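You operate a simulated robot arm through the tools that you are given. There is no shell and no other tool. Be economical: measure what you need, move in short steps, check, and stop when the job is done.

The job below is to be done with a simulated two-armed robot. You get a single attempt, and the scene is never put back.

TASK
Slacken the inspection cover's three wing nuts and swing it open.
Fine: the cover on the storage tank; the outlet valve and the cocks stay shut.
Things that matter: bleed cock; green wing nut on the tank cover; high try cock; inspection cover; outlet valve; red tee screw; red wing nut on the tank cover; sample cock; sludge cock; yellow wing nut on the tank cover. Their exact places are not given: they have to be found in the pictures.

The check looks at the end state, three seconds after you hand in, the way a careful person would. Anything else that was tipped, shoved, dropped, spilled or broken makes it a failure. A push-on lid holds only when it is set on centred and level and pressed home; a screw cap is set on level and turned clockwise until tight.

THE ROBOT
Two 7-joint arms with two-finger parallel grippers on one trunk, on a base that drives. Base frame: it is fixed to the floor where the robot stands at the start and does not move with it; the origin is under the middle of the robot, x ahead of it, y to its left, z up. Units: mm, degrees, N and s.
The left shoulder is at the start at [20, 170, 1428], the right one opposite. With the tool pointing down near the work surface each hand reaches from about 220 to 680 mm from the robot's upright axis, wherever it stands, measured 20 degrees to its own side. Places, roughly: bleed cock [100, 800, 1300]; green wing nut on the tank cover [700, 0, 1400]; high try cock [400, -500, 1700]; inspection cover [700, -100, 1400]; outlet valve [800, 100, 600]; red tee screw [300, 500, 1100]; red wing nut on the tank cover [600, -200, 1400]; sample cock [400, -300, 1000]; sludge cock [300, -500, 400]; yellow wing nut on the tank cover [700, -100, 1300]. Payload 3.8 kg a hand.
The tool frame of a hand sits at the grasp point between the pads (the TCP): z along the fingers, y along the line on which they close. The tips reach 30 mm beyond it. The gripper opens to 110 mm. The fingers are 20 mm wide and 10 mm thick; the gripper's body (48 by 112 mm) begins 55 mm behind the TCP.
Orientation is that of the tool frame in the base frame, as a unit quaternion [w, x, y, z]. With the fingers straight down and closing along the base's y, the tool's x points along the base's -x, its y along +y and its z along -z.

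THE INTERFACE
- The arms move only by the tool nudge_tool. It takes "left_targets", "right_targets" or both (then of equal length, played together; a hand with none holds still); each is a list of rows, each an object of numbers (a shift or turn left out is 0, a gripper value left out holds the last): "ax", "ay", "az": the turn, a rotation vector about the base's x, y, z in degrees; "dx", "dy", "dz": the shift along the base's x, y, z in cm; "fingers": the opening, from 0 (shut) to 1 (fully open). In form: [{"ax": .., "ay": .., "az": .., "dx": .., "dy": .., "dz": .., "fingers": ..}, ...]. A call has 1 to 12 rows; each row is the pose to reach, as a shift and turn from the pose commanded when the call began. Each row takes 0.2 s and may step no farther than 50 mm and 8.6 degrees from the row before; otherwise, or with a gripper value out of range, the whole call is refused. A pose out of reach is approached as far as the arm can. The call stops where the force on the tool passes 50 N (or 10 N more than at its start, if that is more) or the arm is blocked; 0.2 s more then pass. The fingers move at their own pace (about 72 mm/s each) and stop on an object; they squeeze with about 44 N. The grip force told is the motor's: it shows also when the fingers shut on nothing. Time passes only in rows, and 0.2 s behind the last, so rows that repeat a pose let the fingers close. The reply holds the time, the measured pose of the TCP, the force on the tool along the base axes, the opening and the grip force, in the units named above and with some noise, with the torque about the TCP (base axes, N m) and any sound that the robot's microphone picked up.
- Cameras (640 x 400 px; columns grow to the right, rows downward): "scene" is now at [107.9, 3.2, 1622.4]; the picture's right is [0.03, -1.00, 0.00], its down [-0.28, -0.01, -0.96] and it looks along [0.96, 0.03, -0.28] (base axes); focal length 214 px, centre (320, 200). "left" rides on the left gripper at [72, -17, -103] in its tool frame; the picture's right is [0.23, 0.97, 0.00], its down [-0.76, 0.18, -0.62] and it looks along [-0.61, 0.14, 0.78] (tool axes); focal length 222 px, centre (320, 200). "right" rides on the right gripper at [72, 17, -103] in its tool frame; the picture's right is [-0.23, 0.97, 0.00], its down [-0.76, -0.18, -0.62] and it looks along [-0.61, -0.14, 0.78] (tool axes); focal length 222 px, centre (320, 200).
- grab_frame(camera): a new picture of that camera. It takes no simulated time.
- raise_lower(by): slides the trunk up (or, below 0, down) by that many mm; the arms and the scene camera ride with it, the base frame stays. It gives what a move gives, with no picture.
- base_move(legs): drives the robot by 1 to 6 legs, each [ahead, turn to the left] in mm and degrees, along the robot's own axes; the way and the turn of a leg run together, so that a leg with both is an arc; at most 1500 mm and 180 degrees a leg. The arms and the cameras ride along, it lands a little off, and it stops where it bumps. It gives what a move gives.
- head_to(pan, tilt): turns the head with the scene camera to pan (to the left, within 80 degrees either way) and tilt (down, from -29 to 69), counted from straight ahead of the robot. It gives what a move gives.
- locate(camera, pixels): for up to 12 pixels [column, row] of the newest picture of that camera ("zoom" is the newest enlarged one), the place [x, y, z] in the base frame of the surface seen there, good to about 2 mm, but the place of the scene camera against the robot may be out by one fixed shift of up to 18 mm in any direction. It takes no simulated time.
- enlarge(camera, box): a new picture of the part [left, top, right, bottom] of that camera's present view, enlarged. It takes no simulated time.
- finish_job(): hands the job in; it is judged then, once.

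Keep the steps short. Do not move on a guess: measure, check each grasp and each placing, and mend mistakes. In all there are 80 turns and 70 pictures (those below and enlarged ones count). Leave the grippers open and the arms clear of the work at the hand-in unless told otherwise, and finish with a single line.

The tools are called after "Emit:" as a command line: name --argument value ..., lists and objects as JSON in quotes. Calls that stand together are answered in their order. nudge_tool: Moves the arms, as the interface text tells. Its arguments: {"type":"object","properties":{"left_targets":{"type":"array","items":{"type":"object","properties":{"ax":{"type":"number"},"ay":{"type":"number"},"az":{"type":"number"},"dx":{"type":"number"},"dy":{"type":"number"},"dz":{"type":"number"},"fingers":{"type":"number"}}}},"right_targets":{"type":"array","items":{"type":"object","properties":{"ax":{"type":"number"},"ay":{"type":"number"},"az":{"type":"number"},"dx":{"type":"number"},"dy":{"type":"number"},"dz":{"type":"number"},"fingers":{"type":"number"}}}}},"required":[]} The other tools are called the same way: raise_lower (by) slides the trunk up or down; base_move (legs) drives the base; head_to (pan, tilt) turns the head that bears the scene camera; grab_frame (camera) takes a picture; locate (camera, pixels) gives the place of the surface under pixels of a picture; enlarge (camera, box) takes an enlarged picture of a part of a camera's view; finish_job () hands the job in.

At the start:

```text
time_s: 0.0
left_tool_pos: [267.4, 118.6, 1551.6]
left_ee_rot: [0.0, 0.0, 1.0, 0.0]
left_force: [0.5, 0.4, 0.9]
left_ft_torque: [-0.01, 0.01, 0.0]
left_gripper_width: 110.0
left_grip_force: 0.1
right_tool_pos: [263.7, -125.4, 1607.5]
right_ee_rot: [0.0, 0.0, 1.0, 0.0]
right_force: [0.6, -0.3, -0.3]
right_ft_torque: [0.01, 0.02, 0.0]
right_gripper_width: 110.0
right_grip_force: 0.1
trunk travel left (down, up): [-525.0, 45.0]
robot x, y, heading: [2.1, -1.6, 0.0]
head pan, tilt: [2.0, 16.0]
```

scene: 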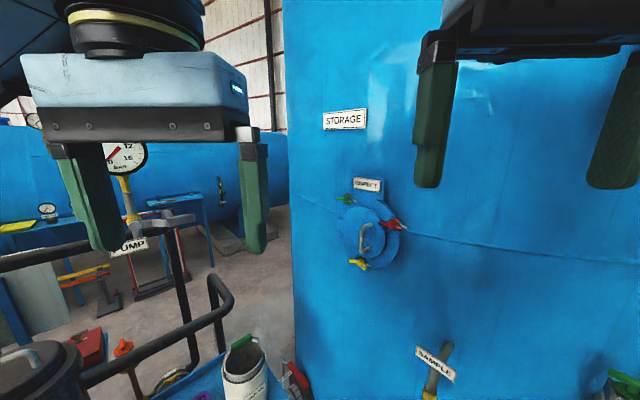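
right: 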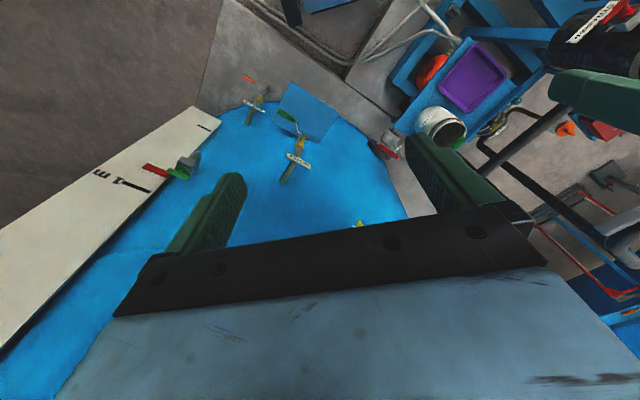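
left: 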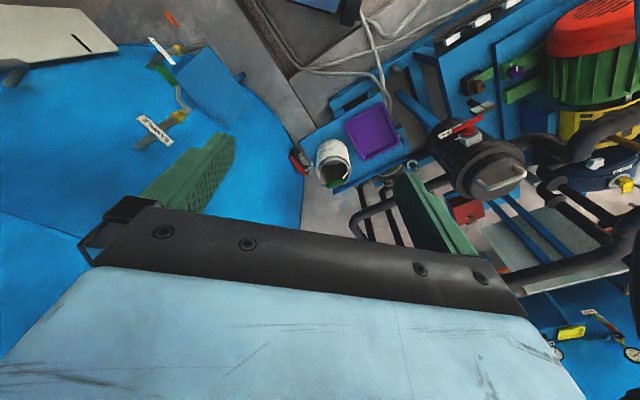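

I see the inspection cover around (370,235) in the scene with green, red and yellow wing nuts. I'll enlarge it.

Emit:
enlarge --camera "scene" --box '[310, 165, 430, 285]'

```text
3.33 times, centred on (370, 225) of scene
```

zoom: 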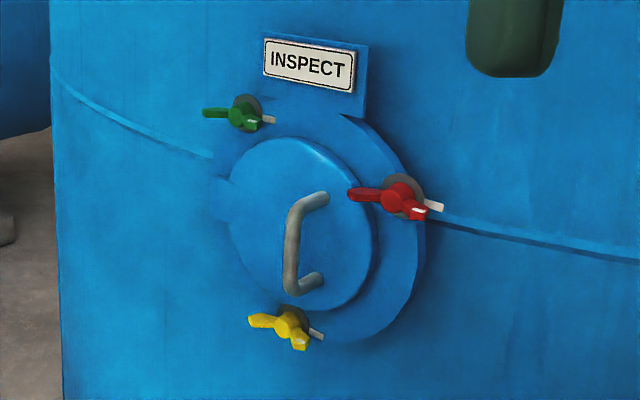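

I'll measure the nuts, cover, handle and the hinge lug in the zoom picture.

Emit:
locate --camera "zoom" --pixels '[[240, 115], [210, 113], [268, 119], [398, 197], [355, 194], [438, 206], [288, 324], [255, 320], [315, 334], [292, 245], [222, 190], [345, 170]]'

Emit:
locate --camera "zoom" --pixels '[[260, 160], [250, 260], [340, 290], [350, 220], [400, 290], [330, 330], [230, 150], [322, 196], [314, 280], [300, 450], [120, 180], [520, 300]]'

```text
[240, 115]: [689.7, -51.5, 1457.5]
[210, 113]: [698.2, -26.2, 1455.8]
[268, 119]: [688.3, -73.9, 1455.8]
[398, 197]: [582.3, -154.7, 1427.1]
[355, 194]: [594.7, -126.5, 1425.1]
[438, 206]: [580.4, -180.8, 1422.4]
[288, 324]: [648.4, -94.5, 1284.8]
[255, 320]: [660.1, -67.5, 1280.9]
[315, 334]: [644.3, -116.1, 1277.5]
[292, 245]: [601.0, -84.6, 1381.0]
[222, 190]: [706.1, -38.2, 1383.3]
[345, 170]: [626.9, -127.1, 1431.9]
```

```text
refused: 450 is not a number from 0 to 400
```

Emit:
locate --camera "zoom" --pixels '[[260, 160], [250, 260], [340, 290], [350, 220], [400, 290], [330, 330], [230, 150], [322, 196], [314, 280], [190, 300], [120, 180], [520, 300]]'

```text
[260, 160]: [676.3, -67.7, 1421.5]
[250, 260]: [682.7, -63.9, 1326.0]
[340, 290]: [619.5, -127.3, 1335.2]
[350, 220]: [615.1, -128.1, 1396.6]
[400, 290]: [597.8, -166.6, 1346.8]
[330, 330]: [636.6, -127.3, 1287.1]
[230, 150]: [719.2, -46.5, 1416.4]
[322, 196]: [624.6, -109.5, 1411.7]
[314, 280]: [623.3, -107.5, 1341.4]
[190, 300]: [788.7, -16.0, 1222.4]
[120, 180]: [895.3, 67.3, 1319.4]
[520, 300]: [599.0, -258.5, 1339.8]
```

The cover's face points along about (-0.7, 0.7, 0), so the left hand can face it from here. I'll turn the left hand (fingers along (0.7,-0.7,0)) and bring it to about 220 mm off the cover, to look with its camera.

Emit:
nudge_tool --left_targets '[{"ax": -2.93, "ay": -7.07, "az": -2.93, "dx": 1.8, "dy": -0.5, "dz": -1.4}, {"ax": -5.87, "ay": -14.15, "az": -5.87, "dx": 3.6, "dy": -1, "dz": -2.8}, {"ax": -8.8, "ay": -21.2, "az": -8.8, "dx": 5.4, "dy": -1.5, "dz": -4.2}, {"ax": -11.73, "ay": -28.3, "az": -11.73, "dx": 7.2, "dy": -2, "dz": -5.6}, {"ax": -14.67, "ay": -35.4, "az": -14.67, "dx": 9, "dy": -2.5, "dz": -7}, {"ax": -17.6, "ay": -42.45, "az": -17.6, "dx": 10.8, "dy": -3, "dz": -8.4}, {"ax": -20.5, "ay": -49.5, "az": -20.5, "dx": 12.6, "dy": -3.5, "dz": -9.8}, {"ax": -23.5, "ay": -56.6, "az": -23.5, "dx": 14.4, "dy": -4, "dz": -11.2}, {"ax": -26.4, "ay": -63.7, "az": -26.4, "dx": 16.2, "dy": -4.5, "dz": -12.6}, {"ax": -29.3, "ay": -70.75, "az": -29.3, "dx": 18, "dy": -5, "dz": -14}, {"ax": -32.3, "ay": -77.8, "az": -32.3, "dx": 19.8, "dy": -5.5, "dz": -15.4}, {"ax": -35.2, "ay": -84.9, "az": -35.2, "dx": 21.6, "dy": -6, "dz": -16.8}]'

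Emit:
grab_frame --camera "left"

Emit:
grab_frame --camera "scene"

```text
time_s: 2.6
left_tool_pos: [483.3, 58.7, 1384.6]
left_ee_rot: [0.654, 0.271, 0.653, -0.27]
left_force: [0.0, -0.5, 0.4]
left_ft_torque: [0.01, -0.01, -0.04]
left_gripper_width: 109.9
left_grip_force: 0.0
right_tool_pos: [263.2, -126.5, 1606.1]
right_ee_rot: [0.0, -0.001, 1.0, -0.001]
right_force: [-0.4, 0.3, 0.8]
right_ft_torque: [0.0, 0.04, -0.01]
right_gripper_width: 110.0
right_grip_force: 0.0
trunk travel left (down, up): [-525.0, 45.0]
robot x, y, heading: [-1.4, -0.6, 0.1]
head pan, tilt: [2.0, 16.0]
```

```text
65 pictures are left
```

left: 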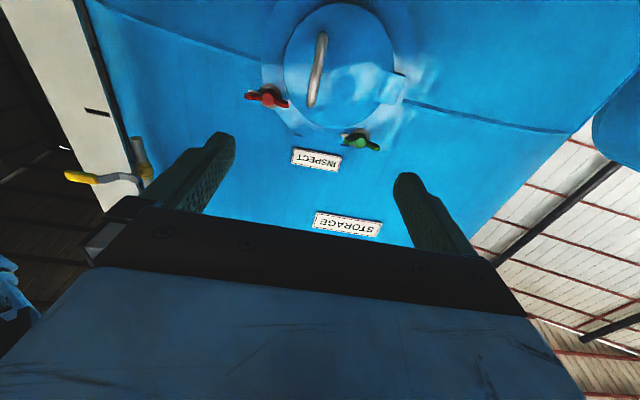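

```text
64 pictures are left
```

scene: 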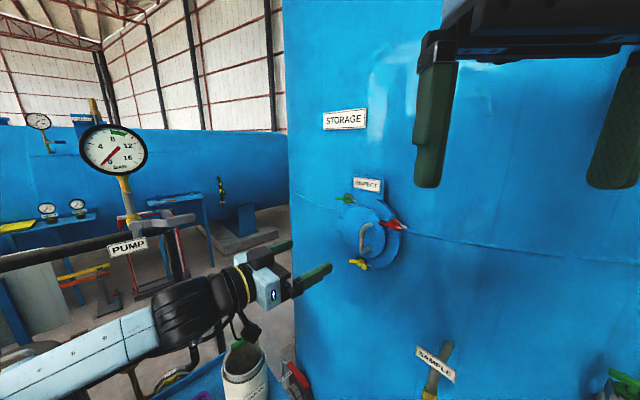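

The left camera sees the cover (upside down). I'll enlarge and locate with this reliable wrist camera.

Emit:
enlarge --camera "left" --box '[220, 0, 430, 160]'

Emit:
locate --camera "left" --pixels '[[268, 97], [249, 95], [284, 104], [361, 141], [345, 137], [376, 147], [320, 60], [340, 20], [300, 60], [375, 80], [322, 35], [311, 105]]'

```text
2.50 times, centred on (325, 80) of left
```

zoom: 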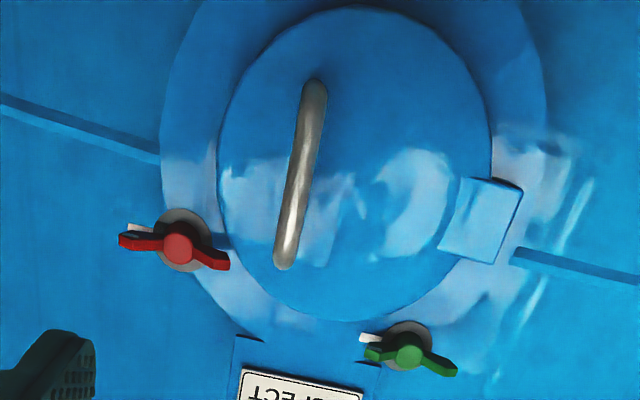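

```text
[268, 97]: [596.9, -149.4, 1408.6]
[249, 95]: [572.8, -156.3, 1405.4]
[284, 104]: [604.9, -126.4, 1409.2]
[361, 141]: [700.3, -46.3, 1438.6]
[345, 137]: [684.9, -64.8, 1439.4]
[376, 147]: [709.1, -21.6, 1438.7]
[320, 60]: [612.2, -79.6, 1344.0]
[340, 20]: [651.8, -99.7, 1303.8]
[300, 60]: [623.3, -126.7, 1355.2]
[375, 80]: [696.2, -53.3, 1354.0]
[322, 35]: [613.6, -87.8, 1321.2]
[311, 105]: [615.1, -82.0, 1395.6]
```

The wings lie almost horizontal; red hub is at about (597,-149,1408). I'll roll the hand 90° clockwise about its finger axis so that the fingers close vertically, and come in front of the red nut, 100 mm off.

Emit:
nudge_tool --left_targets '[{"ax": 5.8, "ay": -5.8, "dx": 0.3, "dy": -1.2, "dz": 0.2}, {"ax": 11.6, "ay": -11.6, "dx": 0.7, "dy": -2.4, "dz": 0.4}, {"ax": 17.4, "ay": -17.4, "dx": 1, "dy": -3.6, "dz": 0.6}, {"ax": 23.2, "ay": -23.2, "dx": 1.4, "dy": -4.8, "dz": 0.9}, {"ax": 29, "ay": -29, "dx": 1.7, "dy": -6, "dz": 1.1}, {"ax": 34.8, "ay": -34.8, "dx": 2, "dy": -7.2, "dz": 1.3}, {"ax": 40.6, "ay": -40.6, "dx": 2.4, "dy": -8.4, "dz": 1.5}, {"ax": 46.4, "ay": -46.4, "dx": 2.7, "dy": -9.6, "dz": 1.7}, {"ax": 52.2, "ay": -52.2, "dx": 3.1, "dy": -10.8, "dz": 1.9}, {"ax": 58, "ay": -58, "dx": 3.4, "dy": -12, "dz": 2.1}, {"ax": 63.6, "ay": -63.6, "dx": 3.74, "dy": -13.2, "dz": 2.34}, {"ax": 63.6, "ay": -63.6, "dx": 3.74, "dy": -13.2, "dz": 2.34}]'

Emit:
grab_frame --camera "left"

Emit:
grab_frame --camera "scene"

```text
time_s: 5.2
left_tool_pos: [563.4, 42.7, 1493.2]
left_ee_rot: [0.641, 0.661, 0.315, 0.231]
left_force: [-0.4, 0.7, -1.3]
left_ft_torque: [0.0, 0.0, -0.02]
left_gripper_width: 110.0
left_grip_force: 0.0
left hand out of reach, approached as far as the arm can: row 6, 7, 8, 9, 10, 11, 12
right_tool_pos: [265.4, -124.1, 1605.8]
right_ee_rot: [0.0, 0.001, 1.0, -0.001]
right_force: [0.0, 1.0, 0.3]
right_ft_torque: [-0.02, -0.01, 0.01]
right_gripper_width: 110.1
right_grip_force: 0.0
trunk travel left (down, up): [-525.0, 45.0]
robot x, y, heading: [3.1, 1.8, 0.1]
head pan, tilt: [2.0, 16.0]
```

```text
62 pictures are left
```

left: 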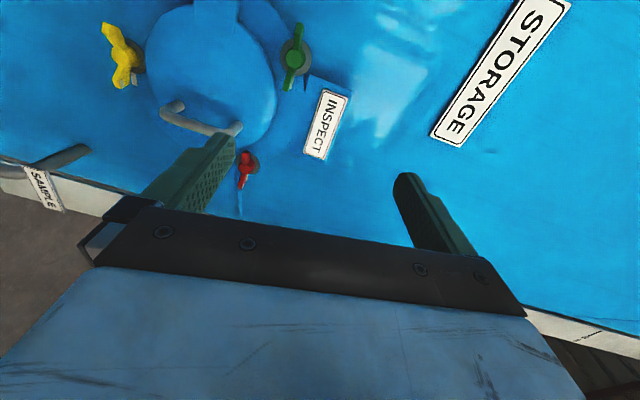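

```text
61 pictures are left
```

scene: 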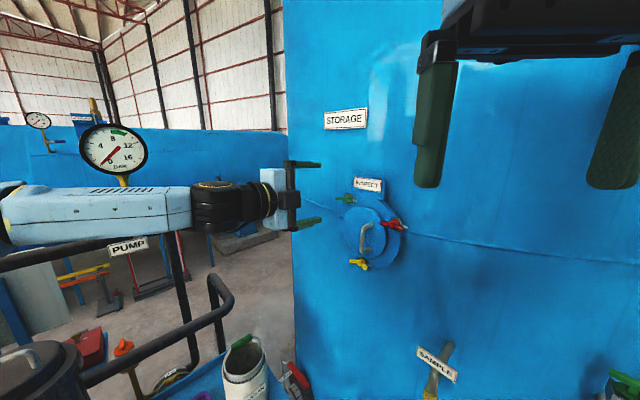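

That roll ran into the arm's limits. A better stand may help: let me look at the floor and obstacles to the left and ahead.

Emit:
head_to --pan 10 --tilt 60

Emit:
grab_frame --camera "scene"

Emit:
head_to --pan 65 --tilt 45

Emit:
grab_frame --camera "scene"

```text
time_s: 6.3
left_tool_pos: [559.9, 40.6, 1495.2]
left_ee_rot: [0.641, 0.662, 0.315, 0.23]
left_force: [-0.1, -0.3, -0.4]
left_ft_torque: [-0.02, 0.02, -0.01]
left_gripper_width: 110.0
left_grip_force: 0.1
right_tool_pos: [263.2, -125.2, 1605.9]
right_ee_rot: [0.0, 0.0, 1.0, 0.0]
right_force: [0.1, -0.4, -1.0]
right_ft_torque: [0.0, -0.01, 0.01]
right_gripper_width: 109.9
right_grip_force: 0.0
trunk travel left (down, up): [-525.0, 45.0]
robot x, y, heading: [1.1, 0.7, 0.2]
head pan, tilt: [10.0, 60.0]
```

```text
60 pictures are left
```

scene: 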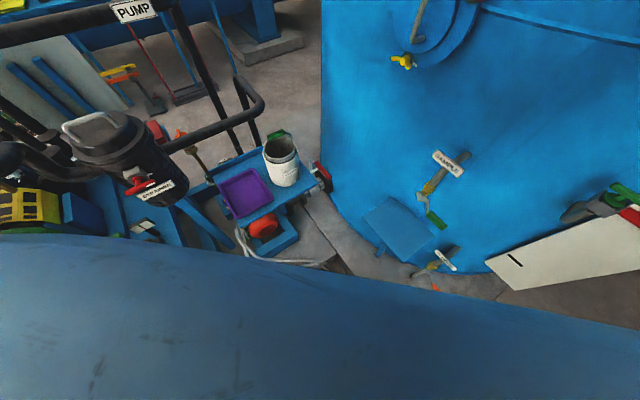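

```text
time_s: 7.5
left_tool_pos: [560.4, 40.5, 1495.2]
left_ee_rot: [0.641, 0.661, 0.314, 0.231]
left_force: [0.1, 0.6, 0.0]
left_ft_torque: [0.0, -0.04, 0.0]
left_gripper_width: 110.0
left_grip_force: 0.1
right_tool_pos: [264.3, -127.1, 1607.0]
right_ee_rot: [0.001, 0.0, 1.0, 0.0]
right_force: [-0.7, -0.4, -0.7]
right_ft_torque: [-0.01, -0.03, -0.03]
right_gripper_width: 109.8
right_grip_force: 0.1
trunk travel left (down, up): [-525.0, 45.0]
robot x, y, heading: [0.3, 0.0, 0.1]
head pan, tilt: [65.0, 45.0]
```

```text
59 pictures are left
```

scene: 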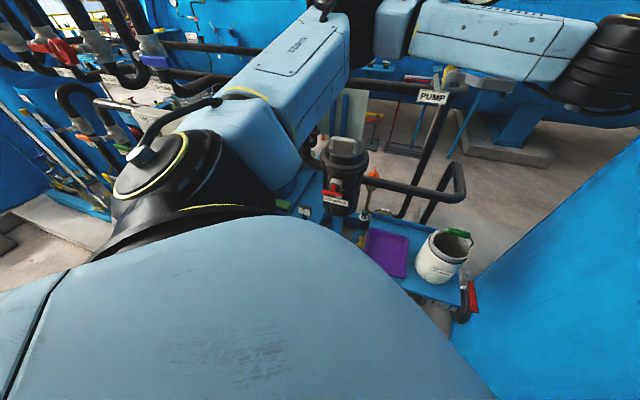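

The roll itself was nearly reached but not the position. Test whether the hand moves on from here toward the red nut: first a zero-shift row to see what the reference is.

Emit:
nudge_tool --left_targets '[{"dx": 0, "dy": 0, "dz": 0}, {"dx": 0, "dy": -2, "dz": -2}]'

```text
time_s: 8.2
left_tool_pos: [562.7, 23.1, 1489.5]
left_ee_rot: [0.638, 0.663, 0.318, 0.228]
left_force: [0.2, 0.1, 0.6]
left_ft_torque: [0.01, 0.01, 0.04]
left_gripper_width: 110.2
left_grip_force: 0.0
left hand out of reach, approached as far as the arm can: row 2
right_tool_pos: [263.9, -126.5, 1606.2]
right_ee_rot: [-0.001, 0.0, 1.0, 0.001]
right_force: [0.1, -0.8, 0.9]
right_ft_torque: [-0.01, 0.0, 0.01]
right_gripper_width: 109.9
right_grip_force: 0.0
trunk travel left (down, up): [-525.0, 45.0]
robot x, y, heading: [0.7, 2.5, 0.2]
head pan, tilt: [65.0, 45.0]
```

It moved sideways but not down, so the limit is height against the shoulder. I'll lower the trunk by 150 mm and raise the hand correspondingly after.

Emit:
raise_lower --by -150

Emit:
nudge_tool --left_targets '[{"dx": 0, "dy": -1, "dz": 1.7}, {"dx": -1, "dy": -2.5, "dz": 3.4}, {"dx": -2, "dy": -4.5, "dz": 5}, {"dx": -3, "dy": -6.5, "dz": 6.3}, {"dx": -4, "dy": -8.5, "dz": 6.7}, {"dx": -4.2, "dy": -9.6, "dz": 6.8}]'

Emit:
grab_frame --camera "left"

```text
time_s: 9.9
left_tool_pos: [561.3, 23.6, 1338.4]
left_ee_rot: [0.639, 0.663, 0.317, 0.228]
left_force: [0.5, -0.3, -0.5]
left_ft_torque: [-0.01, 0.01, -0.05]
left_gripper_width: 110.0
left_grip_force: 0.1
right_tool_pos: [263.0, -126.3, 1457.6]
right_ee_rot: [0.0, 0.0, 1.0, 0.001]
right_force: [0.5, 0.6, -0.8]
right_ft_torque: [-0.02, 0.0, 0.02]
right_gripper_width: 110.1
right_grip_force: 0.0
trunk travel left (down, up): [-375.0, 195.0]
robot x, y, heading: [1.8, -1.1, -0.2]
head pan, tilt: [65.0, 45.0]
```

```text
time_s: 11.3
left_tool_pos: [519.0, -72.1, 1406.7]
left_ee_rot: [0.639, 0.663, 0.316, 0.227]
left_force: [-0.5, -0.3, -0.5]
left_ft_torque: [0.02, 0.02, 0.01]
left_gripper_width: 109.9
left_grip_force: 0.2
right_tool_pos: [264.6, -126.5, 1455.9]
right_ee_rot: [0.0, 0.0, 1.0, 0.001]
right_force: [0.0, 0.1, 0.1]
right_ft_torque: [-0.01, 0.01, 0.0]
right_gripper_width: 110.2
right_grip_force: 0.1
trunk travel left (down, up): [-375.0, 195.0]
robot x, y, heading: [-2.3, -0.5, 0.4]
head pan, tilt: [65.0, 45.0]
```

```text
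58 pictures are left
```

left: 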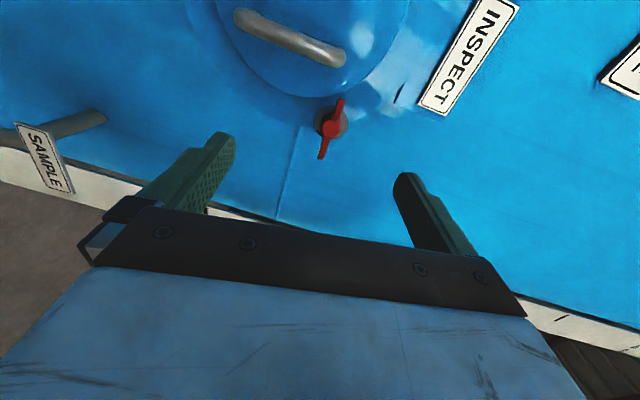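

Now the reach is good. Red nut at (332,127). Enlarge and measure.

Emit:
enlarge --camera "left" --box '[272, 70, 400, 170]'

Emit:
locate --camera "left" --pixels '[[331, 127], [340, 102], [321, 157], [335, 115], [327, 140], [345, 125], [330, 75], [370, 120], [250, 22], [335, 56]]'

```text
4.00 times, centred on (336, 120) of left
```

zoom: 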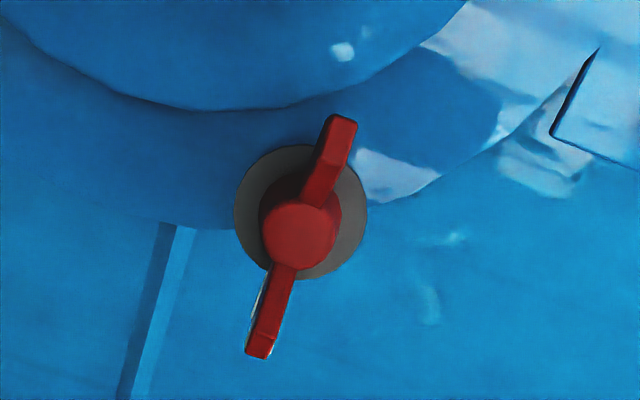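

```text
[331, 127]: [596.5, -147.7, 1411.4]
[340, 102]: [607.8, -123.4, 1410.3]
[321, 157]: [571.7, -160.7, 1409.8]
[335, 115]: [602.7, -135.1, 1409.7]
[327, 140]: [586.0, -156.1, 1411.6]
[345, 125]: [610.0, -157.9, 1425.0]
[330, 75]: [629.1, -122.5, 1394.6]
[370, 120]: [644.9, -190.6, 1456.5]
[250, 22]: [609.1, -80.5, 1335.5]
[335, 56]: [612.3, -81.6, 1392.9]
```

Hub at (596.5,-147.7,1410.5), wings horizontal. I'll correct the small tilt, half-close the fingers and advance so that they straddle the wings.

Emit:
nudge_tool --left_targets '[{"ax": 0.5, "ay": -3.7, "dz": 0.2, "fingers": 0.45}, {"ax": 1, "ay": -7.4, "dx": 0, "dy": 0, "dz": 0.38, "fingers": 0.45}, {"ax": 1, "ay": -7.4, "dx": 2, "dy": -2, "dz": 0.38}, {"ax": 1, "ay": -7.4, "dx": 4, "dy": -4, "dz": 0.38}]'

Emit:
grab_frame --camera "left"

```text
time_s: 12.3
left_tool_pos: [559.5, -111.3, 1411.9]
left_ee_rot: [0.651, 0.653, 0.274, 0.273]
left_force: [0.1, -0.5, -0.4]
left_ft_torque: [-0.07, 0.01, -0.03]
left_gripper_width: 49.7
left_grip_force: 0.1
right_tool_pos: [263.8, -126.9, 1456.7]
right_ee_rot: [0.001, 0.0, 1.0, 0.001]
right_force: [-0.1, -0.4, 0.9]
right_ft_torque: [-0.03, -0.04, 0.0]
right_gripper_width: 109.9
right_grip_force: 0.0
trunk travel left (down, up): [-375.0, 195.0]
robot x, y, heading: [1.9, 1.8, 0.0]
head pan, tilt: [65.0, 45.0]
```

```text
56 pictures are left
```

left: 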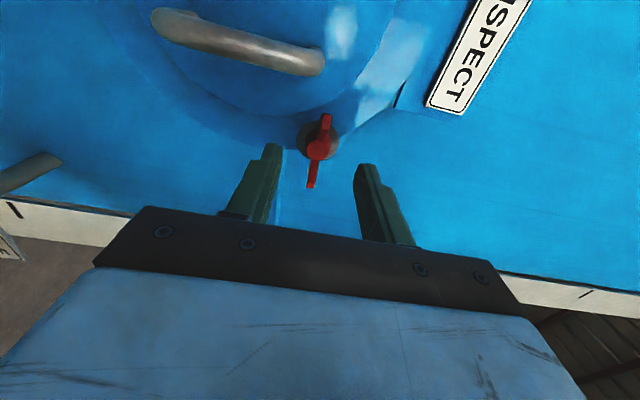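

The nut sits centred between the finger tips. Advance 34 mm along the axis, then close.

Emit:
nudge_tool --left_targets '[{"dx": 1.2, "dy": -1.2, "dz": -0.1}, {"dx": 2.4, "dy": -2.35, "dz": -0.1}, {"dx": 2.4, "dy": -2.35, "dz": -0.1, "fingers": 0}, {"dx": 2.4, "dy": -2.35, "dz": -0.1, "fingers": 0}, {"dx": 2.4, "dy": -2.35, "dz": -0.1, "fingers": 0}]'

Emit:
grab_frame --camera "left"

```text
time_s: 13.5
left_tool_pos: [581.6, -135.6, 1410.3]
left_ee_rot: [0.652, 0.652, 0.273, 0.274]
left_force: [0.7, -0.2, 2.3]
left_ft_torque: [-0.05, -0.02, -0.1]
left_gripper_width: 17.7
left_grip_force: 45.5
right_tool_pos: [263.4, -126.9, 1456.8]
right_ee_rot: [0.0, 0.0, 1.0, 0.001]
right_force: [-0.5, 0.7, -0.7]
right_ft_torque: [-0.02, 0.01, -0.03]
right_gripper_width: 109.9
right_grip_force: 0.1
trunk travel left (down, up): [-375.0, 195.0]
robot x, y, heading: [3.8, -2.0, 0.1]
head pan, tilt: [65.0, 45.0]
```

```text
55 pictures are left
```

left: 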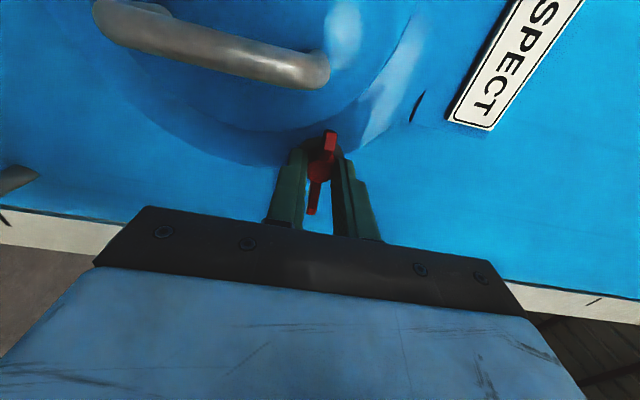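

Gripped at 17.7 mm (hub and wings). Turn counter-clockwise (about (-0.707,0.707,0)) by 66°.

Emit:
nudge_tool --left_targets '[{"ax": -5.8, "ay": 5.8}, {"ax": -11.6, "ay": 11.6}, {"ax": -17.4, "ay": 17.4}, {"ax": -23.2, "ay": 23.2}, {"ax": -29, "ay": 29}, {"ax": -34.8, "ay": 34.8}, {"ax": -40.6, "ay": 40.6}, {"ax": -46.4, "ay": 46.4}]'

Emit:
grab_frame --camera "left"

```text
time_s: 15.3
left_tool_pos: [579.0, -138.5, 1416.4]
left_ee_rot: [0.696, 0.403, 0.58, -0.126]
left_force: [0.1, -8.9, 24.2]
left_ft_torque: [-0.44, -1.35, -0.8]
left_gripper_width: 17.6
left_grip_force: 45.3
right_tool_pos: [260.9, -126.3, 1458.0]
right_ee_rot: [0.001, 0.0, 1.0, 0.001]
right_force: [-0.8, 0.2, 0.1]
right_ft_torque: [0.01, 0.03, 0.0]
right_gripper_width: 110.0
right_grip_force: 0.0
trunk travel left (down, up): [-375.0, 195.0]
robot x, y, heading: [1.1, 4.3, -0.0]
head pan, tilt: [65.0, 45.0]
```

```text
54 pictures are left
```

left: 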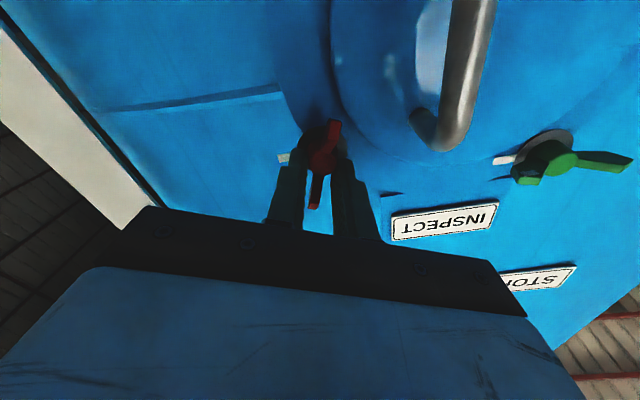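

The nut turned with the hand (wing now ~65° off the white mark). Continue counter-clockwise another 66°.

Emit:
nudge_tool --left_targets '[{"ax": -5.8, "ay": 5.8}, {"ax": -11.6, "ay": 11.6}, {"ax": -17.4, "ay": 17.4}, {"ax": -23.2, "ay": 23.2}, {"ax": -29, "ay": 29}, {"ax": -34.8, "ay": 34.8}, {"ax": -40.6, "ay": 40.6}, {"ax": -46.4, "ay": 46.4}]'

Emit:
grab_frame --camera "left"

```text
time_s: 16.2
left_tool_pos: [579.4, -136.5, 1422.5]
left_ee_rot: [0.657, 0.265, 0.649, -0.279]
left_force: [-2.2, -2.6, 7.7]
left_ft_torque: [2.92, 0.46, -0.43]
left_gripper_width: 18.7
left_grip_force: 44.9
right_tool_pos: [262.7, -127.7, 1455.8]
right_ee_rot: [0.0, 0.0, 1.0, 0.0]
right_force: [-0.2, 0.1, -0.4]
right_ft_torque: [0.0, 0.02, 0.03]
right_gripper_width: 110.1
right_grip_force: 0.0
trunk travel left (down, up): [-375.0, 195.0]
robot x, y, heading: [-0.0, 2.8, 0.3]
head pan, tilt: [65.0, 45.0]
stopped in row 4 (left hand): the force on the tool passed its limit at 54 N (the readings are from after the stop); the commanded pose is now the measured one
```

```text
53 pictures are left
```

left: 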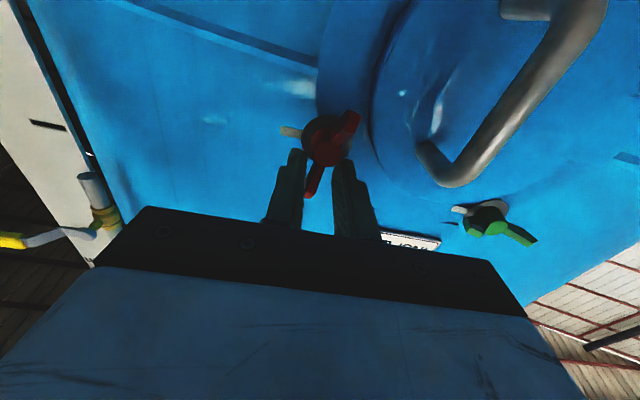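

It stopped with 54 N, and the hand has crept 12 mm above the hub. Open, back off and look at the nut.

Emit:
nudge_tool --left_targets '[{"fingers": 0.5}, {"fingers": 0.5}, {"dx": -2, "dy": 2, "fingers": 0.5}, {"dx": -5, "dy": 5, "dz": -1, "fingers": 0.5}, {"dx": -8, "dy": 8, "dz": -1.2, "fingers": 0.5}]'

Emit:
enlarge --camera "left" --box '[220, 60, 430, 200]'

```text
time_s: 16.9
left_tool_pos: [567.9, -145.4, 1424.3]
left_ee_rot: [0.653, 0.277, 0.643, -0.288]
left_force: [17.8, -39.0, 3.8]
left_ft_torque: [-0.09, -1.11, -1.28]
left_gripper_width: 48.4
left_grip_force: 0.0
right_tool_pos: [269.1, -132.4, 1454.7]
right_ee_rot: [-0.001, 0.0, 1.0, 0.003]
right_force: [-0.4, 1.2, -0.3]
right_ft_torque: [-0.04, 0.02, 0.0]
right_gripper_width: 110.1
right_grip_force: 0.2
trunk travel left (down, up): [-375.0, 195.0]
robot x, y, heading: [-4.1, -0.9, -0.6]
head pan, tilt: [65.0, 45.0]
stopped in row 3 (left hand): the force on the tool passed its limit at 61 N (the readings are from after the stop); the commanded pose is now the measured one
```

```text
2.86 times, centred on (325, 130) of left
```

zoom: 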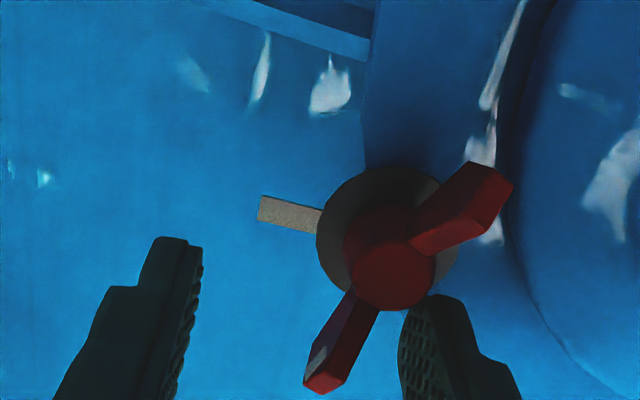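

The opening finger has pressed against the cover's raised edge. I close slightly to relieve it and pull straight out.

Emit:
nudge_tool --left_targets '[{"fingers": 0.36}, {"fingers": 0.36, "dx": -0.7, "dy": 0.7}, {"dx": -1.8, "dy": 1.8}, {"dx": -3.5, "dy": 3.5}, {"dx": -6, "dy": 6}, {"dx": -8, "dy": 8}]'

Emit:
enlarge --camera "left" --box '[220, 30, 430, 170]'

```text
time_s: 17.4
left_tool_pos: [571.0, -140.0, 1423.4]
left_ee_rot: [0.655, 0.273, 0.643, -0.288]
left_force: [24.7, -29.6, 5.6]
left_ft_torque: [0.23, -0.43, -0.9]
left_gripper_width: 38.1
left_grip_force: 0.0
right_tool_pos: [268.9, -132.1, 1455.1]
right_ee_rot: [-0.001, 0.0, 1.0, 0.002]
right_force: [0.3, -0.5, 0.3]
right_ft_torque: [-0.04, -0.01, 0.01]
right_gripper_width: 110.2
right_grip_force: 0.0
trunk travel left (down, up): [-375.0, 195.0]
robot x, y, heading: [0.1, -0.9, -0.3]
head pan, tilt: [65.0, 45.0]
stopped in row 2 (left hand): the force on the tool passed its limit at 61 N (the readings are from after the stop); the commanded pose is now the measured one
```

```text
2.86 times, centred on (325, 100) of left
```

zoom: 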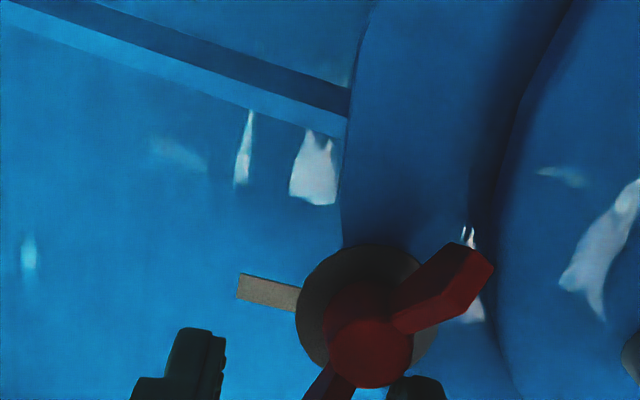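

Something is holding the hand when pulling out. Look at the full picture.

Emit:
grab_frame --camera "left"

Emit:
head_to --pan 0 --tilt 12

Emit:
enlarge --camera "scene" --box '[280, 130, 460, 250]'

```text
50 pictures are left
```

left: 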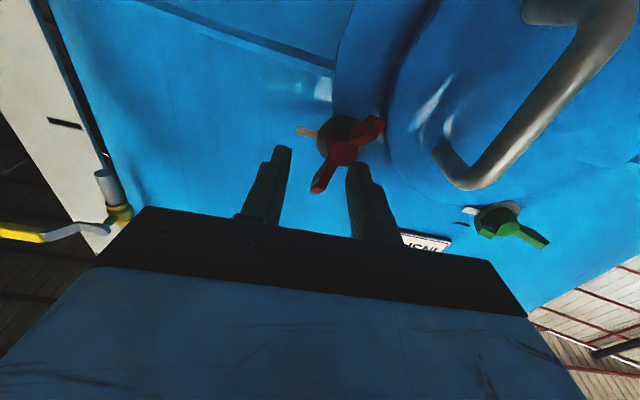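

```text
time_s: 18.8
left_tool_pos: [570.3, -139.2, 1423.3]
left_ee_rot: [0.655, 0.271, 0.644, -0.286]
left_force: [23.3, -33.1, 6.6]
left_ft_torque: [0.08, -0.42, -1.17]
left_gripper_width: 37.1
left_grip_force: 0.1
right_tool_pos: [268.5, -135.1, 1455.8]
right_ee_rot: [-0.002, -0.003, 1.0, 0.006]
right_force: [0.8, -53.9, 25.2]
right_ft_torque: [7.19, 2.36, 4.85]
right_gripper_width: 110.1
right_grip_force: 0.1
trunk travel left (down, up): [-375.0, 195.0]
robot x, y, heading: [-3.7, -1.4, -0.3]
head pan, tilt: [0.0, 12.0]
```

```text
3.33 times, centred on (370, 190) of scene
```

zoom: 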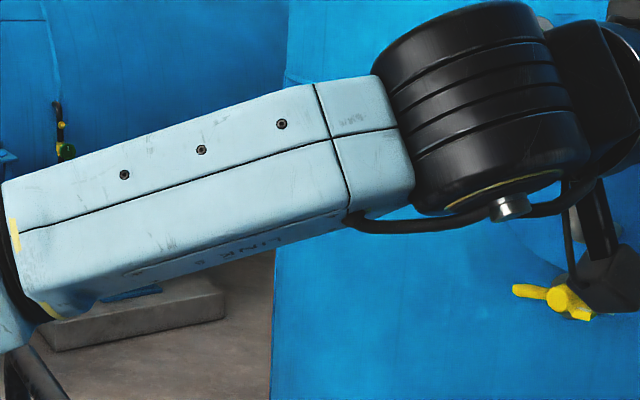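

The left arm's wrist is leaning on the right hand (54 N there). Move the right hand away to the right and back.

Emit:
nudge_tool --right_targets '[{"dx": -0.5, "dy": -2}, {"dx": -1, "dy": -5}, {"dx": -2, "dy": -8}, {"dx": -3, "dy": -11}, {"dx": -4, "dy": -14}, {"dx": -5, "dy": -16}]'

Emit:
grab_frame --camera "scene"

```text
time_s: 20.2
left_tool_pos: [567.1, -130.6, 1426.2]
left_ee_rot: [0.657, 0.27, 0.643, -0.287]
left_force: [-0.1, -0.1, 0.0]
left_ft_torque: [0.02, 0.01, -0.02]
left_gripper_width: 39.6
left_grip_force: 0.0
right_tool_pos: [222.9, -273.0, 1444.0]
right_ee_rot: [0.0, 0.0, 1.0, 0.0]
right_force: [-0.2, -0.2, 0.4]
right_ft_torque: [-0.02, 0.0, 0.0]
right_gripper_width: 110.1
right_grip_force: 0.1
right hand out of reach, approached as far as the arm can: row 6
trunk travel left (down, up): [-375.0, 195.0]
robot x, y, heading: [3.6, -0.6, -0.2]
head pan, tilt: [0.0, 12.0]
```

```text
48 pictures are left
```

scene: 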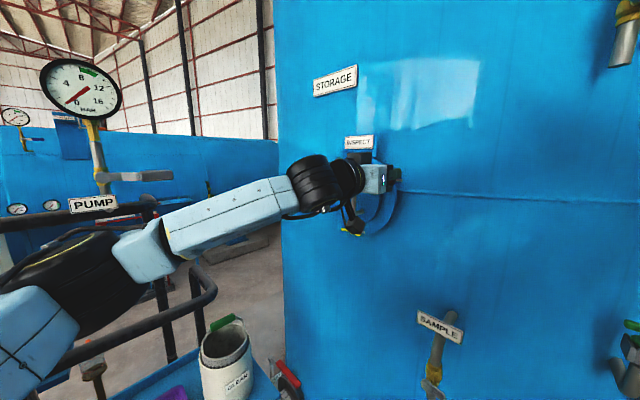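

All forces are zero now. Back the left hand off 60 mm along the normal and look at the nut.

Emit:
nudge_tool --left_targets '[{"dx": -2, "dy": 2}, {"dx": -4.5, "dy": 4.5}]'

Emit:
enlarge --camera "left" --box '[200, 20, 440, 180]'

```text
time_s: 20.8
left_tool_pos: [520.4, -85.7, 1426.6]
left_ee_rot: [0.657, 0.271, 0.642, -0.288]
left_force: [-0.4, 0.3, 0.1]
left_ft_torque: [-0.01, 0.02, 0.01]
left_gripper_width: 39.6
left_grip_force: 0.0
right_tool_pos: [220.8, -271.4, 1445.1]
right_ee_rot: [0.002, 0.0, 1.0, 0.0]
right_force: [-0.5, 0.1, -0.6]
right_ft_torque: [-0.02, -0.04, 0.02]
right_gripper_width: 110.1
right_grip_force: 0.0
trunk travel left (down, up): [-375.0, 195.0]
robot x, y, heading: [3.4, -4.0, -0.4]
head pan, tilt: [0.0, 12.0]
```

```text
2.50 times, centred on (320, 100) of left
```

zoom: 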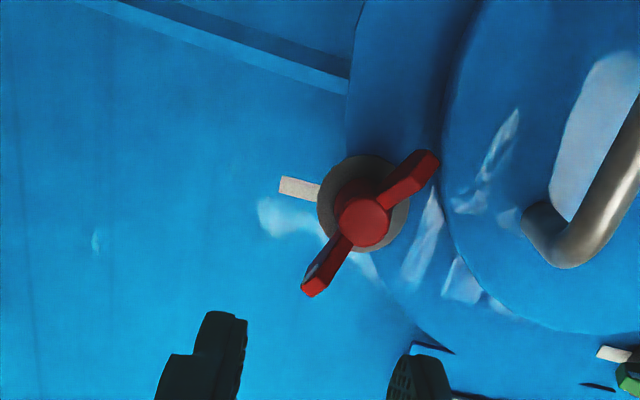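

The red nut has turned about 57° and then slipped. I'll measure it and regrip aligned with the wings.

Emit:
locate --camera "zoom" --pixels '[[364, 222], [425, 165], [312, 285], [340, 245], [395, 190], [385, 170], [470, 180], [300, 190]]'

```text
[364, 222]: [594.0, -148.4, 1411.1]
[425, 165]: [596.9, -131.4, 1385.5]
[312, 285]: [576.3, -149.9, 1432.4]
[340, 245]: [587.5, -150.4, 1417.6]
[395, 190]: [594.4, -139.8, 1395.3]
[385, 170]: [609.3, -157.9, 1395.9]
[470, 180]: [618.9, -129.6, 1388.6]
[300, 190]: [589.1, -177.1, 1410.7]
```

Wing angle is ~59°, hub centre at t=315, z=1409.5. Roll back 30°, align, go in less deep (tips just level with cover face), and close.

Emit:
nudge_tool --left_targets '[{"ax": 5.4, "ay": -5.4, "az": 0.4, "dx": 0.4, "dy": 0, "dz": -0.5, "fingers": 0.34}, {"ax": 10.8, "ay": -10.8, "az": 0.8, "dx": 0.8, "dy": -0.1, "dz": -1}, {"ax": 16.2, "ay": -16.2, "az": 1.2, "dx": 1.2, "dy": -0.2, "dz": -1.7}, {"ax": 21.6, "ay": -21.6, "az": 1.5, "dx": 1.36, "dy": -0.24, "dz": -1.7}, {"ax": 21.6, "ay": -21.6, "az": 1.5, "dx": 1.36, "dy": -0.24, "dz": -1.7}]'

Emit:
grab_frame --camera "left"

```text
time_s: 22.0
left_tool_pos: [535.0, -89.3, 1410.2]
left_ee_rot: [0.707, 0.428, 0.554, -0.097]
left_force: [-0.1, 0.2, -1.1]
left_ft_torque: [0.0, -0.04, 0.04]
left_gripper_width: 37.3
left_grip_force: 0.0
right_tool_pos: [221.1, -274.4, 1444.5]
right_ee_rot: [0.0, 0.001, 1.0, 0.001]
right_force: [1.4, -0.1, 1.3]
right_ft_torque: [0.01, 0.02, -0.01]
right_gripper_width: 110.1
right_grip_force: 0.1
trunk travel left (down, up): [-375.0, 195.0]
robot x, y, heading: [0.6, -0.3, -0.4]
head pan, tilt: [0.0, 12.0]
```

```text
46 pictures are left
```

left: 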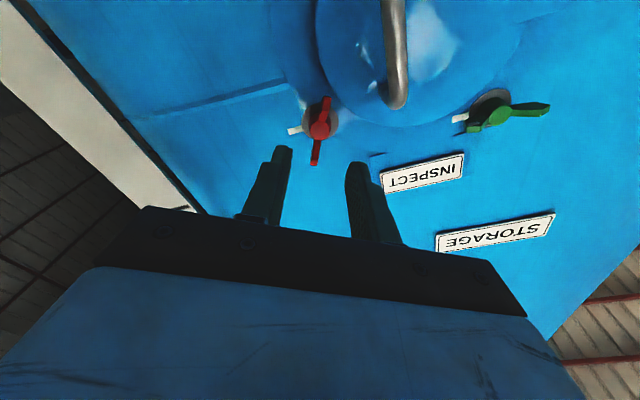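

Aligned. Advance and close.

Emit:
nudge_tool --left_targets '[{"dx": 2, "dy": -2}, {"dx": 4.1, "dy": -4.1, "dz": -0.05}, {"dx": 4.1, "dy": -4.1, "dz": -0.05, "fingers": 0}, {"dx": 4.1, "dy": -4.1, "dz": -0.05, "fingers": 0}, {"dx": 4.1, "dy": -4.1, "dz": -0.05, "fingers": 0}]'

Emit:
nudge_tool --left_targets '[{"ax": -5.8, "ay": 5.8}, {"ax": -11.6, "ay": 11.6}, {"ax": -17.4, "ay": 17.4}, {"ax": -23.2, "ay": 23.2}, {"ax": -29, "ay": 29}, {"ax": -34.8, "ay": 34.8}, {"ax": -40.6, "ay": 40.6}, {"ax": -46.4, "ay": 46.4}]'

Emit:
grab_frame --camera "left"

```text
time_s: 23.2
left_tool_pos: [576.4, -131.3, 1410.0]
left_ee_rot: [0.707, 0.428, 0.555, -0.098]
left_force: [1.8, -3.4, -2.1]
left_ft_torque: [-0.16, -0.18, -0.22]
left_gripper_width: 18.0
left_grip_force: 45.2
right_tool_pos: [221.6, -274.1, 1444.8]
right_ee_rot: [0.0, -0.001, 1.0, 0.001]
right_force: [-0.6, 0.2, -0.4]
right_ft_torque: [0.02, -0.02, 0.01]
right_gripper_width: 110.0
right_grip_force: 0.1
trunk travel left (down, up): [-375.0, 195.0]
robot x, y, heading: [2.6, 3.1, 0.1]
head pan, tilt: [0.0, 12.0]
```

```text
time_s: 25.0
left_tool_pos: [575.7, -130.9, 1409.3]
left_ee_rot: [0.544, 0.05, 0.699, -0.461]
left_force: [0.2, -3.3, 2.3]
left_ft_torque: [0.58, 0.52, -0.83]
left_gripper_width: 17.7
left_grip_force: 44.8
right_tool_pos: [221.5, -275.3, 1444.5]
right_ee_rot: [0.001, 0.0, 1.0, 0.001]
right_force: [0.4, -0.5, -0.4]
right_ft_torque: [0.03, -0.02, 0.0]
right_gripper_width: 109.9
right_grip_force: 0.0
trunk travel left (down, up): [-375.0, 195.0]
robot x, y, heading: [-0.1, -1.6, -0.3]
head pan, tilt: [0.0, 12.0]
```

```text
45 pictures are left
```

left: 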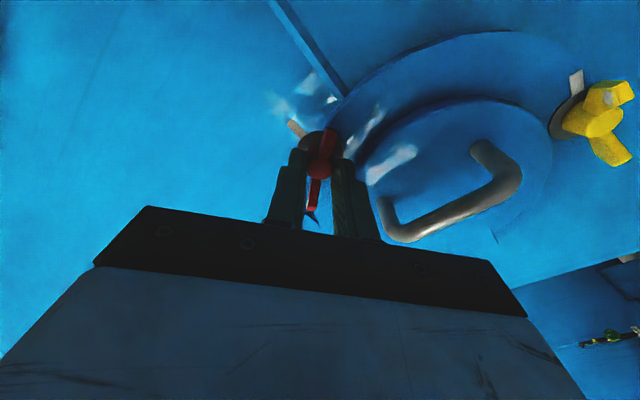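

Clean turn, nut now at ~125°. Continue another 50°.

Emit:
nudge_tool --left_targets '[{"ax": -5.8, "ay": 5.8}, {"ax": -11.6, "ay": 11.6}, {"ax": -17.4, "ay": 17.4}, {"ax": -23.2, "ay": 23.2}, {"ax": -29, "ay": 29}, {"ax": -34.8, "ay": 34.8}]'

Emit:
grab_frame --camera "left"

```text
time_s: 26.4
left_tool_pos: [574.7, -131.2, 1409.9]
left_ee_rot: [0.304, -0.25, 0.661, -0.639]
left_force: [-1.0, -3.7, 0.4]
left_ft_torque: [0.09, 0.05, -1.16]
left_gripper_width: 18.0
left_grip_force: 45.0
right_tool_pos: [220.5, -273.2, 1444.6]
right_ee_rot: [0.001, 0.0, 1.0, 0.0]
right_force: [-0.4, -1.4, -0.8]
right_ft_torque: [0.02, 0.02, 0.0]
right_gripper_width: 110.0
right_grip_force: 0.1
trunk travel left (down, up): [-375.0, 195.0]
robot x, y, heading: [2.0, -3.8, -0.4]
head pan, tilt: [0.0, 12.0]
```

```text
44 pictures are left
```

left: 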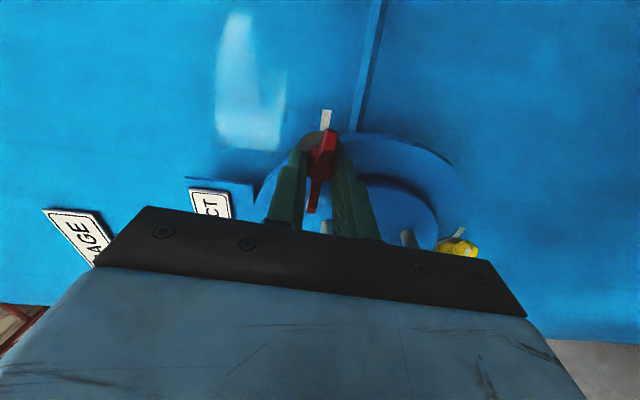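

The red nut is at ~175°. Release it, retreat and look at it while starting to roll back.

Emit:
nudge_tool --left_targets '[{"fingers": 0.32}, {"fingers": 0.32}, {"dx": -1.5, "dy": 1.5}, {"dx": -3.5, "dy": 3.5}, {"dx": -6, "dy": 6}]'

Emit:
enlarge --camera "left" --box '[200, 20, 440, 180]'

```text
time_s: 27.6
left_tool_pos: [514.9, -68.8, 1410.0]
left_ee_rot: [0.305, -0.249, 0.661, -0.639]
left_force: [-1.6, 0.6, -0.5]
left_ft_torque: [0.02, 0.01, -0.03]
left_gripper_width: 35.3
left_grip_force: 0.1
right_tool_pos: [221.3, -273.1, 1445.0]
right_ee_rot: [0.001, 0.0, 1.0, 0.0]
right_force: [-0.3, 0.5, -0.3]
right_ft_torque: [-0.01, 0.03, 0.0]
right_gripper_width: 110.1
right_grip_force: 0.0
trunk travel left (down, up): [-375.0, 195.0]
robot x, y, heading: [1.7, 0.5, -0.3]
head pan, tilt: [0.0, 12.0]
```

```text
2.50 times, centred on (320, 100) of left
```

zoom: 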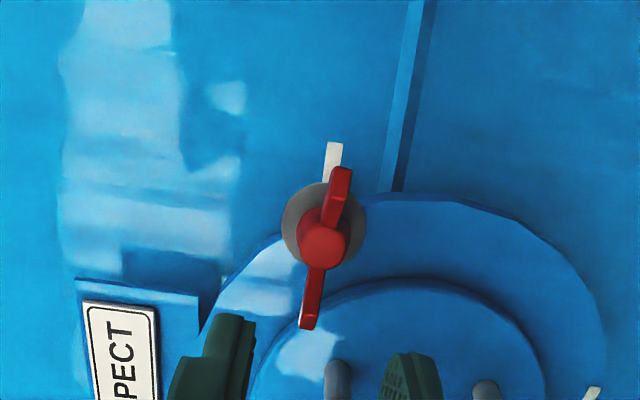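

Red nut has turned about half a turn. Roll the hand back clockwise in two calls, then move toward the green nut.

Emit:
nudge_tool --left_targets '[{"ax": 5.8, "ay": -5.8}, {"ax": 11.6, "ay": -11.6}, {"ax": 17.4, "ay": -17.4}, {"ax": 23.2, "ay": -23.2}, {"ax": 29, "ay": -29}, {"ax": 34.8, "ay": -34.8}, {"ax": 40.6, "ay": -40.6}, {"ax": 46.4, "ay": -46.4}, {"ax": 52.2, "ay": -52.2}, {"ax": 58, "ay": -58}, {"ax": 63.8, "ay": -63.8}]'

Emit:
nudge_tool --left_targets '[{"ax": 5.5, "ay": -5.5, "dx": 1, "dy": 0.9, "dz": 0.3}, {"ax": 11, "ay": -11, "dx": 2, "dy": 1.8, "dz": 0.6}, {"ax": 16.5, "ay": -16.5, "dx": 3, "dy": 2.7, "dz": 0.9}, {"ax": 22, "ay": -22, "dx": 4, "dy": 3.6, "dz": 1.2}, {"ax": 27.5, "ay": -27.5, "dx": 5, "dy": 4.5, "dz": 1.5}, {"ax": 33, "ay": -33, "dx": 6, "dy": 5.4, "dz": 1.8}, {"ax": 38.5, "ay": -38.5, "dx": 7, "dy": 6.3, "dz": 2.1}, {"ax": 44, "ay": -44, "dx": 8, "dy": 7.2, "dz": 2.4}, {"ax": 49.5, "ay": -49.5, "dx": 9, "dy": 8.1, "dz": 2.7}, {"ax": 55, "ay": -55, "dx": 10, "dy": 9, "dz": 2.9}, {"ax": 60, "ay": -60, "dx": 10.9, "dy": 9.85, "dz": 2.9}]'

Emit:
grab_frame --camera "left"

```text
time_s: 30.0
left_tool_pos: [515.2, -70.6, 1410.0]
left_ee_rot: [0.672, 0.299, 0.632, -0.243]
left_force: [0.4, 0.0, 1.0]
left_ft_torque: [-0.03, 0.01, 0.02]
left_gripper_width: 35.2
left_grip_force: 0.1
right_tool_pos: [221.0, -273.2, 1444.8]
right_ee_rot: [0.0, -0.001, 1.0, 0.002]
right_force: [-0.6, 0.2, 0.9]
right_ft_torque: [0.0, -0.02, 0.01]
right_gripper_width: 110.0
right_grip_force: 0.0
trunk travel left (down, up): [-375.0, 195.0]
robot x, y, heading: [0.5, -2.1, -0.3]
head pan, tilt: [0.0, 12.0]
```

```text
time_s: 32.4
left_tool_pos: [626.9, 28.4, 1437.7]
left_ee_rot: [0.656, 0.656, 0.263, 0.264]
left_force: [0.2, 0.1, 0.3]
left_ft_torque: [0.0, -0.01, -0.02]
left_gripper_width: 35.4
left_grip_force: 0.0
right_tool_pos: [220.6, -273.9, 1444.2]
right_ee_rot: [0.0, 0.0, 1.0, 0.001]
right_force: [0.3, 0.3, 0.3]
right_ft_torque: [0.01, 0.0, 0.01]
right_gripper_width: 110.0
right_grip_force: 0.0
trunk travel left (down, up): [-375.0, 195.0]
robot x, y, heading: [2.4, 0.9, -0.3]
head pan, tilt: [0.0, 12.0]
```

```text
42 pictures are left
```

left: 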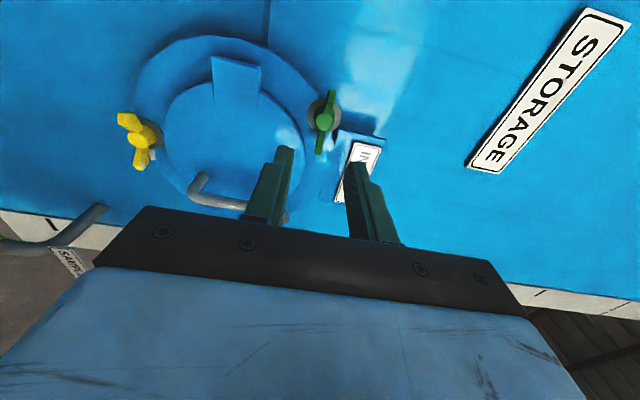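

Reached. Green nut at (325,118), yellow at (143,137). Measure both.

Emit:
locate --camera "left" --pixels '[[325, 120], [332, 95], [319, 149], [330, 105], [321, 135], [145, 137], [125, 120], [141, 165], [134, 127], [143, 152], [250, 110], [205, 200]]'

Emit:
enlarge --camera "left" --box '[245, 70, 405, 170]'

```text
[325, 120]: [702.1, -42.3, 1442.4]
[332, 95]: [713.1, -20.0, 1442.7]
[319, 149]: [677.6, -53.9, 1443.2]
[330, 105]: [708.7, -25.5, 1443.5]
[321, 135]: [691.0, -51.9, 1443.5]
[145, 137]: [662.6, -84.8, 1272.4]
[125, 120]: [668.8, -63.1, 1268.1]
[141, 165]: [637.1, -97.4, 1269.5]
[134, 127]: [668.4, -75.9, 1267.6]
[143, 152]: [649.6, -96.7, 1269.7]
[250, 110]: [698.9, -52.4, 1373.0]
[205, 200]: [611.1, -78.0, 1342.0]
```

```text
4.00 times, centred on (325, 120) of left
```

zoom: 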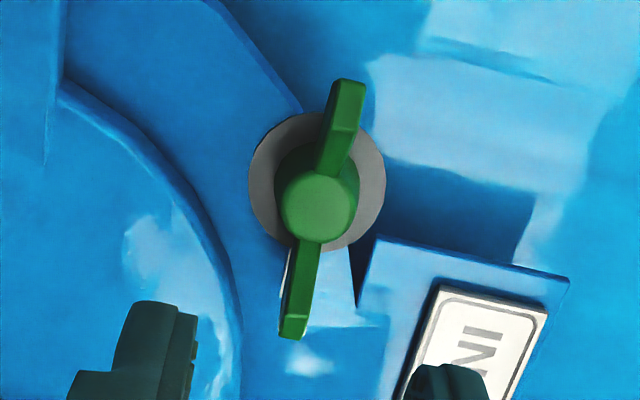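

Check the INSPECT plate's depth, as the upper finger comes near its corner.

Emit:
locate --camera "zoom" --pixels '[[400, 260], [385, 300], [480, 310], [545, 285], [380, 250], [450, 200]]'

```text
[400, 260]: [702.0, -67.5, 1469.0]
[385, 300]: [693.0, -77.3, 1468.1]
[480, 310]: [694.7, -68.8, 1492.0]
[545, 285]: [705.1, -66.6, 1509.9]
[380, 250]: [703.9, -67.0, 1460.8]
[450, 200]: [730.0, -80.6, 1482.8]
```

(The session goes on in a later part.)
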